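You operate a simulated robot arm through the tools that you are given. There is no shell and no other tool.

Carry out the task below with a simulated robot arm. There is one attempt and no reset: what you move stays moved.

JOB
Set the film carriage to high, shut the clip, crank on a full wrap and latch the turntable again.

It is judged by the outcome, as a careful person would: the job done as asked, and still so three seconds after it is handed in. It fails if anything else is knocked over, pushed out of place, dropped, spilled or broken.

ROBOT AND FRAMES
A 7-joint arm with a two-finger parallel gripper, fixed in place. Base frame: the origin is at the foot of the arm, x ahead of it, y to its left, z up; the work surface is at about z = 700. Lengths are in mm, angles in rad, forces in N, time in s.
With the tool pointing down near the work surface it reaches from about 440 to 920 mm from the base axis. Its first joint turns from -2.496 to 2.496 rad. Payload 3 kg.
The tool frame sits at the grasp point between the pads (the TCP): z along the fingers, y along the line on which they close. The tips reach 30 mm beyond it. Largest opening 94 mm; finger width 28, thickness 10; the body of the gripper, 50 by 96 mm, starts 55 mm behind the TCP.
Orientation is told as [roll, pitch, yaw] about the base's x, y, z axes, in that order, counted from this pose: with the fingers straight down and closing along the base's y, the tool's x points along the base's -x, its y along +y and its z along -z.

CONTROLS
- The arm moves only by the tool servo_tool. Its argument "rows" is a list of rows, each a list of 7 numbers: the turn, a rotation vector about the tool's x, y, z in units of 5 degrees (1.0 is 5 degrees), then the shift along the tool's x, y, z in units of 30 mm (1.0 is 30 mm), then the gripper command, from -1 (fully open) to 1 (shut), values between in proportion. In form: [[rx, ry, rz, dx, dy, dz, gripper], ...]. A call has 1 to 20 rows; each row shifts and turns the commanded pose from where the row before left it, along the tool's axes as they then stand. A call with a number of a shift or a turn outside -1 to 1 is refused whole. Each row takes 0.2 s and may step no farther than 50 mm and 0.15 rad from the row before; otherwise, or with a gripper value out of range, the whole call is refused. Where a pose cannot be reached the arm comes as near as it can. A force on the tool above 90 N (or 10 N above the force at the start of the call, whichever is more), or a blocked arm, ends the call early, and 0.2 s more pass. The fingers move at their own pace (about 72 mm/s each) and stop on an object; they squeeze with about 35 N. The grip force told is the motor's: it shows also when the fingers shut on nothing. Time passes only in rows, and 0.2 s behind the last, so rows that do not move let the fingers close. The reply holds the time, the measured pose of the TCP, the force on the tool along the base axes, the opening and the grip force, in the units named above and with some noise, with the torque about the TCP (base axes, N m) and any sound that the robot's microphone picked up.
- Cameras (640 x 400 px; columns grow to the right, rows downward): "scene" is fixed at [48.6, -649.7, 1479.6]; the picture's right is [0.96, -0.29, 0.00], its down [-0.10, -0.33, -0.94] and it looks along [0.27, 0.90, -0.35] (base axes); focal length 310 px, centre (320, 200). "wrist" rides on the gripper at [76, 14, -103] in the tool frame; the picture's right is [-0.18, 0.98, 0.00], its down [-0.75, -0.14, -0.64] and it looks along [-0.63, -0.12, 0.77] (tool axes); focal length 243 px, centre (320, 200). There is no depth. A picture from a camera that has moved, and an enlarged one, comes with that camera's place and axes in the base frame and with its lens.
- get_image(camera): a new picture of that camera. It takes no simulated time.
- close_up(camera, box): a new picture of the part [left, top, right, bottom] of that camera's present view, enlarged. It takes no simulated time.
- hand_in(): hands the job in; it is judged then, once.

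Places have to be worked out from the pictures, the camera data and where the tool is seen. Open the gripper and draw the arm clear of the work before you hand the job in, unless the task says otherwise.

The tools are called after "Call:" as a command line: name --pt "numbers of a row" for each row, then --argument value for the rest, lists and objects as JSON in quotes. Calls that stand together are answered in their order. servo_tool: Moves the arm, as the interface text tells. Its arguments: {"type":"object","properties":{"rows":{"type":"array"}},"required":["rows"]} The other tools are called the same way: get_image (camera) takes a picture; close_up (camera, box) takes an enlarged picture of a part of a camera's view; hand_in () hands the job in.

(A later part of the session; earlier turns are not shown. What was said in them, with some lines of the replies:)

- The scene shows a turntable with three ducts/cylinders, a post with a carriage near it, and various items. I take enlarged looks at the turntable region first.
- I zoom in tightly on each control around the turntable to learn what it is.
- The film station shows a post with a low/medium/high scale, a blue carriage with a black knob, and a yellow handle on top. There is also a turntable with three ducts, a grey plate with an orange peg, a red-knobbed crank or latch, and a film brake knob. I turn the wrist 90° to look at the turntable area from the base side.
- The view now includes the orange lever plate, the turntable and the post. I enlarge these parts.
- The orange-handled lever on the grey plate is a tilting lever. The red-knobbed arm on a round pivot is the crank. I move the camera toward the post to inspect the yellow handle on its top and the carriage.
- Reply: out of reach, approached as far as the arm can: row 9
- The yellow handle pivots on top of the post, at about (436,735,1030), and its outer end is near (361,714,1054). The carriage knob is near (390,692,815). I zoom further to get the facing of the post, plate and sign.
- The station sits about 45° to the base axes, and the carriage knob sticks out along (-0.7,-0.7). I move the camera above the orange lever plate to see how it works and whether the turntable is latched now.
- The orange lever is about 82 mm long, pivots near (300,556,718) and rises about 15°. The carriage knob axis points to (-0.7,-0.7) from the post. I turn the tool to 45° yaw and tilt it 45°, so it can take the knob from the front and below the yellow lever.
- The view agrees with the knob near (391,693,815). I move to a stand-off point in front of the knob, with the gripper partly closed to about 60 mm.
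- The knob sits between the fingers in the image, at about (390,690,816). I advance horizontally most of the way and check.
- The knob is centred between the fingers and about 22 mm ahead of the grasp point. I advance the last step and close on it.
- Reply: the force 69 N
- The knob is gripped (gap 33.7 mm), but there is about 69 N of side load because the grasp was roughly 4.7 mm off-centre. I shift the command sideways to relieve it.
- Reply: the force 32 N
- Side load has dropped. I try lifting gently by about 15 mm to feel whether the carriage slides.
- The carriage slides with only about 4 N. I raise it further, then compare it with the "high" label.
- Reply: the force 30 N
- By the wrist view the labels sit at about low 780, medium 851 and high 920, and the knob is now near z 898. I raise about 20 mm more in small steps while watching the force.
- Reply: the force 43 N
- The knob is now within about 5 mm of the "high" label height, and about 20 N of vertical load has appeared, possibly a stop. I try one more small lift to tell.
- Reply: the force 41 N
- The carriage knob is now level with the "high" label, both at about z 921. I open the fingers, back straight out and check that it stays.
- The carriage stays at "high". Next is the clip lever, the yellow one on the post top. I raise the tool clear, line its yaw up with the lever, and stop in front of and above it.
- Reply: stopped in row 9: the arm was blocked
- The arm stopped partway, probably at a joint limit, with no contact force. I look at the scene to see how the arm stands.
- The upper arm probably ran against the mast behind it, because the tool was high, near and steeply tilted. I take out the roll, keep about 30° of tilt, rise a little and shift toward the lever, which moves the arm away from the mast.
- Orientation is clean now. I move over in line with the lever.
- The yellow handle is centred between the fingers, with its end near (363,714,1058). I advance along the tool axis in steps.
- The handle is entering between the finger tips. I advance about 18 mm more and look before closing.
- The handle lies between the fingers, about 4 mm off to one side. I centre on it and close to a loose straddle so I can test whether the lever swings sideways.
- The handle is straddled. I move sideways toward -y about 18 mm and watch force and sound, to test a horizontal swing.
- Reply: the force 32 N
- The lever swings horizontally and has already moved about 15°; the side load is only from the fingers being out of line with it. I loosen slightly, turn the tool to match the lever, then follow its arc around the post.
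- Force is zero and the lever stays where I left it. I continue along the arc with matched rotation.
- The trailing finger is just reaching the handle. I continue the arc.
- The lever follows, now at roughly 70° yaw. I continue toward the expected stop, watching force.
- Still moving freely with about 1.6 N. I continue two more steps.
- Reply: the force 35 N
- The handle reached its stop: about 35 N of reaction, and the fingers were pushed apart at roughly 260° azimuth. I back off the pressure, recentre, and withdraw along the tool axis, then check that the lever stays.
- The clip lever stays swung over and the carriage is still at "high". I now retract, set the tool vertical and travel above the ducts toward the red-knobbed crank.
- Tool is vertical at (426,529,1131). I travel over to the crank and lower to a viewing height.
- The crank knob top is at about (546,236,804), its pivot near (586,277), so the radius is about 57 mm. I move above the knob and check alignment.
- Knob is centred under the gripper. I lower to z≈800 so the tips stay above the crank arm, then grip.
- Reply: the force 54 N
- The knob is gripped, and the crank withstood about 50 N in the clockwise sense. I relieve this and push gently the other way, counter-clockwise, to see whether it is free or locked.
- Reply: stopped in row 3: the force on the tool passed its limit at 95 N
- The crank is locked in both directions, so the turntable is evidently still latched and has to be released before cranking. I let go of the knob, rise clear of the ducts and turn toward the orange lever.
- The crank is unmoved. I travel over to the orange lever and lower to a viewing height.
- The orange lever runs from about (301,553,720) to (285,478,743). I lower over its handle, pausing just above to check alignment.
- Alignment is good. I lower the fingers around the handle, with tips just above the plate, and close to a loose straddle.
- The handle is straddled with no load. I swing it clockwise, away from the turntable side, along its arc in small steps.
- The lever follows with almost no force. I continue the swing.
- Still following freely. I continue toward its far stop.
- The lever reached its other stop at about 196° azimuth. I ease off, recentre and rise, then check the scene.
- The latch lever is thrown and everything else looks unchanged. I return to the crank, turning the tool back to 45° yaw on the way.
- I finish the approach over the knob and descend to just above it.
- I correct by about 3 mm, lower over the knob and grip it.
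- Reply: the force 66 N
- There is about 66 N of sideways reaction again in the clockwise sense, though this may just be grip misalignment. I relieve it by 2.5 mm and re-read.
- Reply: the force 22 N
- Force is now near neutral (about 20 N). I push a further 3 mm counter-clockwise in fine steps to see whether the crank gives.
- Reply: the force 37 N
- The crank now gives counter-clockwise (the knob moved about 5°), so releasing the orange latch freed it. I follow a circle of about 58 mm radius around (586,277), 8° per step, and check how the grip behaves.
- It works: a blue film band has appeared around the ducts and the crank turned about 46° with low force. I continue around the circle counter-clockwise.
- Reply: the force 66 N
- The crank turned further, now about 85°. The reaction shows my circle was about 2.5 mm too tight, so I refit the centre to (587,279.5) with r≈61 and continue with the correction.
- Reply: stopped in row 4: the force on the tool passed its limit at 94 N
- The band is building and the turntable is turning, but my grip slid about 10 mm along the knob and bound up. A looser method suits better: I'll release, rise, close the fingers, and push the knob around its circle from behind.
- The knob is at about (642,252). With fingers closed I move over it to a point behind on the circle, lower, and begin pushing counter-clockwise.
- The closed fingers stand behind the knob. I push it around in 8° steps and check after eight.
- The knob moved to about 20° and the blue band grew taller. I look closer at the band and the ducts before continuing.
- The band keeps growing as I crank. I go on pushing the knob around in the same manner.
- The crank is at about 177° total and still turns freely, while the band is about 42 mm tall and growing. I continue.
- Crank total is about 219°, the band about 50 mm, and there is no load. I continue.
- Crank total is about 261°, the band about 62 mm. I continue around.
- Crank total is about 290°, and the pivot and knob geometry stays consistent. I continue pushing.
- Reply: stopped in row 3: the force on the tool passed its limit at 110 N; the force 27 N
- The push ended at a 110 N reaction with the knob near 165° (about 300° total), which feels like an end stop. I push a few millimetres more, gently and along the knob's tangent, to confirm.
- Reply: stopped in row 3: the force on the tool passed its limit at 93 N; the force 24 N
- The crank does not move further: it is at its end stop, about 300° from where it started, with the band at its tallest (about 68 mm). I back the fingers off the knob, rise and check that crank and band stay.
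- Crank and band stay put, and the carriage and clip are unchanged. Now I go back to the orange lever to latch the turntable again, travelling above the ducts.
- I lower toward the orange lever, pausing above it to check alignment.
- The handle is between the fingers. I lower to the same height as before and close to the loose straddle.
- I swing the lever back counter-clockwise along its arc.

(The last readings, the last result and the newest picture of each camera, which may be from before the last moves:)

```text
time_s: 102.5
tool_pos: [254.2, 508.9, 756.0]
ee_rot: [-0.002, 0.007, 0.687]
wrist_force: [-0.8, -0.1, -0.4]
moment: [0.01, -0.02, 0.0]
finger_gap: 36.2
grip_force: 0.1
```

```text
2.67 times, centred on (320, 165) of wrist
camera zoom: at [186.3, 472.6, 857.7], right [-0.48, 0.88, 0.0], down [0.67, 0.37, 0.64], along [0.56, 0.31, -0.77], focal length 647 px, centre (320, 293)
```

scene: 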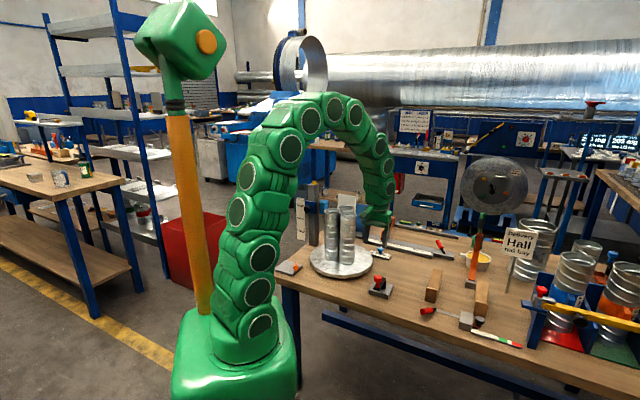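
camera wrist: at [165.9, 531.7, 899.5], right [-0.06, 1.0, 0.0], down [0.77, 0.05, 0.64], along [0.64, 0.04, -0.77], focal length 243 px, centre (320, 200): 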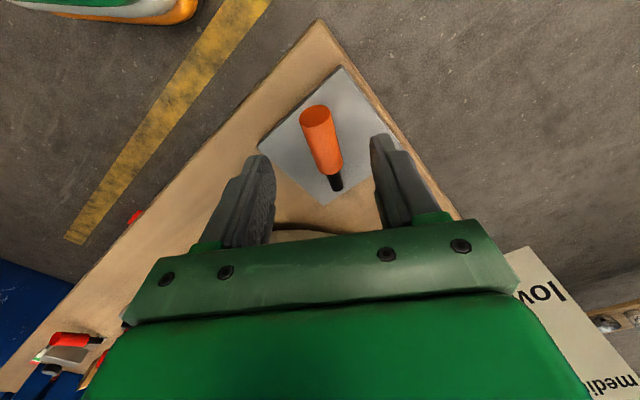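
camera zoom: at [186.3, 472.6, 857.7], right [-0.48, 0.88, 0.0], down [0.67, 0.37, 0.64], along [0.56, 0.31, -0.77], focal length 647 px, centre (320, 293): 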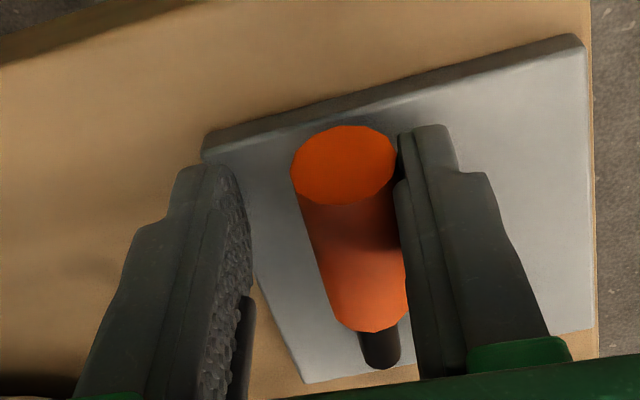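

The lever follows with no load. I continue the arc.

Call:
servo_tool --pt "0 0 -1 0 -0.18 0 0.23" --pt "0 0 -1 0 -0.18 0 0.23" --pt "0 0 -1 0 -0.18 0 0.23" --pt "0 0 -1 0 -0.18 0 0.23" --pt "0 0 -1 0 -0.18 0 0.23" --pt "0 0 0 0 0 0 0.23"

Call:
close_up --camera "wrist" --box '[200, 90, 440, 240]'

```text
time_s: 103.9
tool_pos: [274.4, 491.1, 754.3]
ee_rot: [0.002, 0.007, 1.122]
wrist_force: [-0.5, 0.1, 0.1]
moment: [0.01, 0.01, -0.02]
finger_gap: 36.1
grip_force: 0.1
```

```text
2.67 times, centred on (320, 165) of wrist
camera zoom: at [228.3, 430.4, 857.0], right [-0.81, 0.59, 0.0], down [0.46, 0.62, 0.64], along [0.38, 0.51, -0.77], focal length 647 px, centre (320, 293)
```

zoom: 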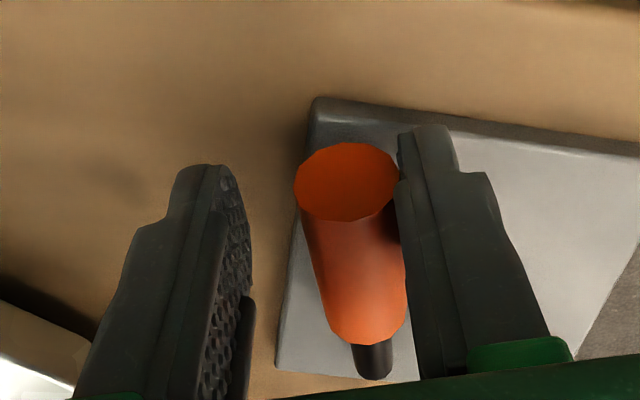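

Call:
servo_tool --pt "0 0 -1 0 -0.18 0 0.23" --pt "0 0 -1 0 -0.18 0 0.23" --pt "0 0 -1 0 -0.18 0 0.23" --pt "0 0 0 0 0 0 0.23"

Call:
close_up --camera "wrist" --box '[200, 90, 440, 240]'

```text
time_s: 104.9
tool_pos: [289.5, 485.7, 754.4]
ee_rot: [0.0, 0.005, 1.384]
wrist_force: [-0.6, -0.3, 0.1]
moment: [-0.02, -0.01, 0.0]
finger_gap: 36.0
grip_force: 0.0
```

```text
2.67 times, centred on (320, 165) of wrist
camera zoom: at [261.7, 414.9, 857.5], right [-0.93, 0.36, 0.0], down [0.28, 0.72, 0.64], along [0.23, 0.59, -0.77], focal length 647 px, centre (320, 293)
```

zoom: 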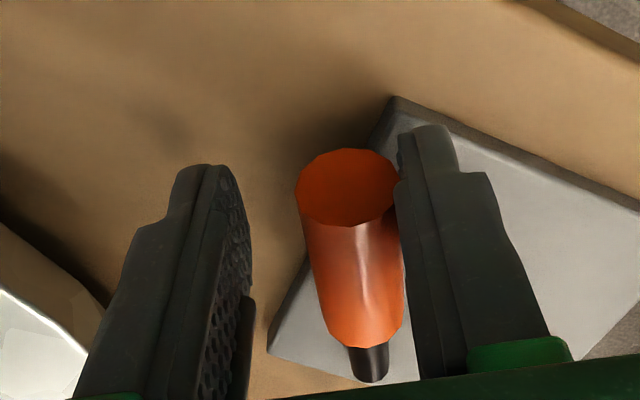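

Nearly at its latched position, about 255°. I push the last few degrees until I feel the stop.

Call:
servo_tool --pt "0 0 -0.5 0 -0.12 0 0.23" --pt "0 0 -0.5 0 -0.12 0 0.23" --pt "0 0 0 0 0 0 0.23"

Call:
close_up --camera "wrist" --box '[200, 90, 440, 240]'

```text
time_s: 105.7
tool_pos: [296.5, 484.4, 754.6]
ee_rot: [0.004, 0.004, 1.471]
wrist_force: [-11.9, 5.0, 2.6]
moment: [0.08, 0.21, -0.2]
finger_gap: 43.0
grip_force: 5.7
```

```text
2.67 times, centred on (320, 165) of wrist
camera zoom: at [274.8, 411.7, 857.1], right [-0.96, 0.28, 0.0], down [0.22, 0.74, 0.64], along [0.18, 0.61, -0.77], focal length 647 px, centre (320, 293)
```

zoom: 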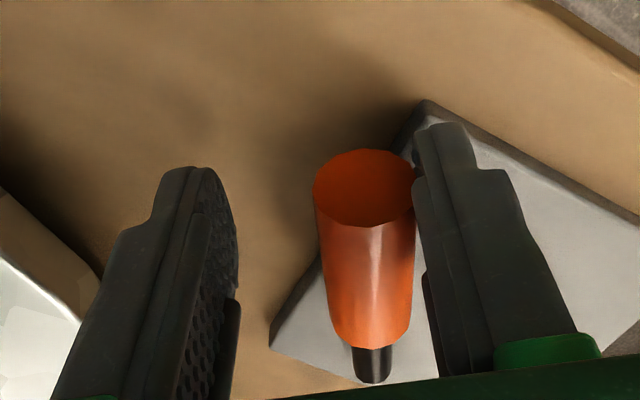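

The lever meets its stop (fingers forced to 43 mm, about 13 N). I seat it with a slight extra push, then back off, recentre and rise.

Call:
servo_tool --pt "0 0 0 0 -0.1 0 0.23" --pt "0 0 0 0 0 0 0.23" --pt "0 0 0 0 0.2 0 -0.28" --pt "0 0 0 0 0.25 0 -0.28" --pt "0 0 0 0 0 0 -0.28" --pt "0 0 0 0 0 -0.9 -0.28" --pt "0 0 0 0 0 -0.97 -0.28" --pt "0 0 0 0 0 -0.97 -0.28" --pt "0 0 0 0 0 -0.97 -0.28" --pt "0 0 0 0 0 -0.97 -0.28" --pt "0 0 0 0 0 -0.97 -0.28" --pt "0 0 0 0 0 0 -0.28"

Call:
get_image --camera "wrist"

Call:
close_up --camera "scene" --box '[270, 165, 430, 310]'

```text
time_s: 108.3
tool_pos: [287.0, 485.5, 928.5]
ee_rot: [0.006, 0.006, 1.473]
wrist_force: [-0.1, 0.0, -0.1]
moment: [-0.02, 0.01, -0.01]
finger_gap: 60.0
grip_force: 0.2
```

```text
taken
camera wrist: at [264.7, 412.4, 1029.6], right [-0.96, 0.28, 0.0], down [0.22, 0.74, 0.64], along [0.18, 0.61, -0.77], focal length 243 px, centre (320, 200)
```

wrist: 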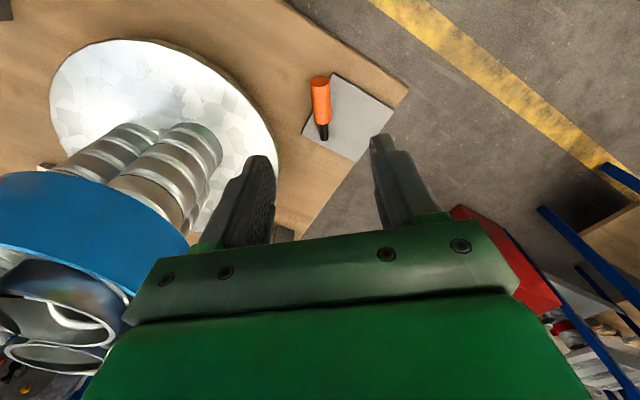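

```text
2.76 times, centred on (350, 238) of scene
camera zoom: at [48.6, -649.7, 1479.6], right [0.96, -0.29, 0.0], down [-0.1, -0.33, -0.94], along [0.27, 0.9, -0.35], focal length 856 px, centre (237, 97)
```

zoom: 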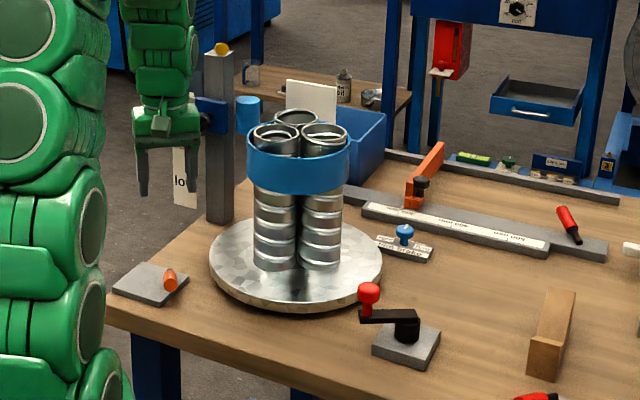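

The latch lever is back in its original latched position. I open the gripper fully and raise the arm well clear, then verify every part.

Call:
servo_tool --pt "0 0 0 0 0 -0.97 -1" --pt "0 0 0 0 0 -0.97 -1" --pt "0 0 0 0 0 -0.97 -1" --pt "0 0 0 0 0 -0.97 -1" --pt "0 0 0 0 0 -0.97 -1" --pt "0 0 0 0 0 -0.97 -1" --pt "0 0 0 0 0 -0.97 -1" --pt "0 0 0 0 0 -0.97 -1" --pt "0 0 0 0 0 -0.97 -1" --pt "0 0 0 0.9 -0.6 0 -1" --pt "0 0 0 0.9 -0.6 0 -1" --pt "0 0 0 0.9 -0.6 0 -1" --pt "0 0 0 0.9 -0.6 0 -1" --pt "0 0 0 0 0 0 -1"

Call:
get_image --camera "scene"

Call:
get_image --camera "wrist"

Call:
close_up --camera "scene" --box '[275, 165, 405, 305]'

```text
time_s: 111.3
tool_pos: [350.5, 370.8, 1189.1]
ee_rot: [0.001, 0.004, 1.471]
wrist_force: [-0.1, -0.6, -0.1]
moment: [-0.01, 0.0, 0.01]
finger_gap: 93.8
grip_force: 0.0
```

```text
taken
```

scene: 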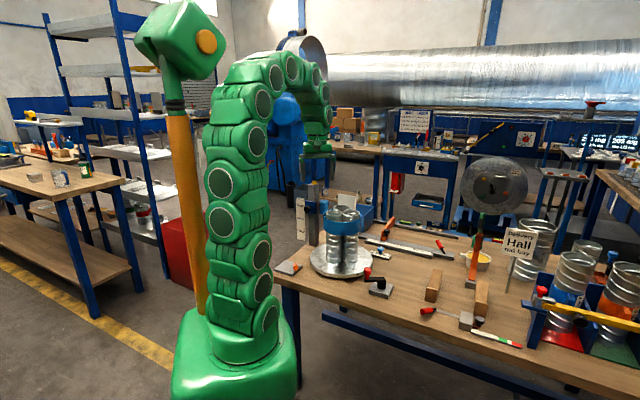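

```text
taken
camera wrist: at [329.0, 298.4, 1291.2], right [-0.96, 0.28, 0.0], down [0.22, 0.74, 0.64], along [0.18, 0.61, -0.77], focal length 243 px, centre (320, 200)
```

wrist: 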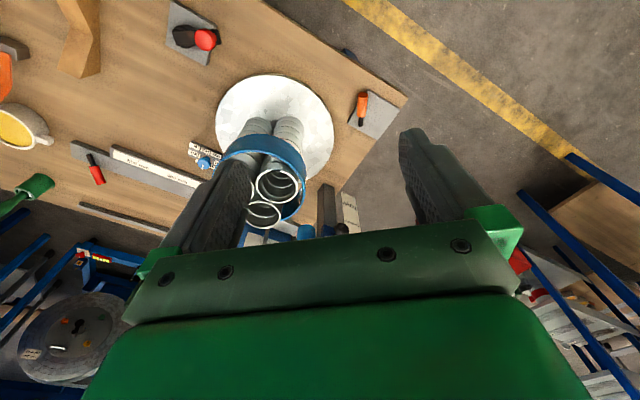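

```text
2.86 times, centred on (340, 235) of scene
camera zoom: at [48.6, -649.7, 1479.6], right [0.96, -0.29, 0.0], down [-0.1, -0.33, -0.94], along [0.27, 0.9, -0.35], focal length 887 px, centre (263, 100)
```

zoom: 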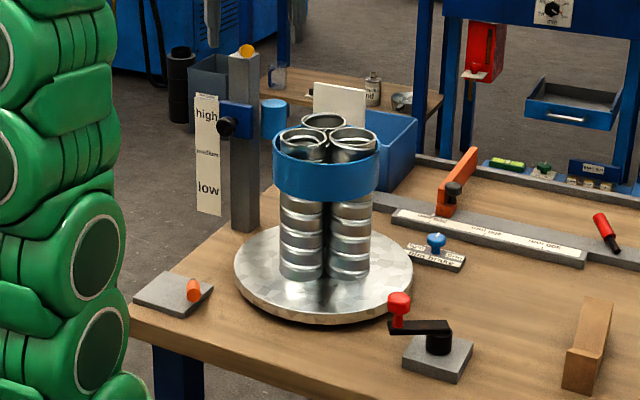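

All four conditions check out. The carriage is level with "high", the clip lever is over at its shut stop, and the film band is full with the crank at its end stop. The orange latch is back at its latched stop. Nothing else looks moved, the gripper is open and the arm is clear, so I hand in.

Call:
hand_in

```text
The job is handed in.
```

I set the film carriage to high, shut the clip, cranked on the wrap and latched the turntable again. Then I handed the job in. I don't have the judge's result.

- **Carriage:** the knob is level with the "high" label, within about 2 mm by the scene camera, and it stayed there after I let go.
- **Clip:** I took the yellow lever on top of the post to be the clip and swung it over to its far stop. Nothing on it is labelled, but the film band did build up once I cranked.
- **Wrap:** the crank was locked at first, so I released the orange latch lever before cranking. I then cranked counter-clockwise until it hit a hard stop, about 300° from where it started. Two firm pushes (about 90–110 N) would not move it further, so I counted that as a full wrap. The film band is about 68 mm tall.
- **Latch:** the orange lever is back at the stop where the crank was locked to begin with. I didn't try the crank again after latching.

Nothing else looked moved in the final pictures. The gripper is open and the arm is clear above the table.
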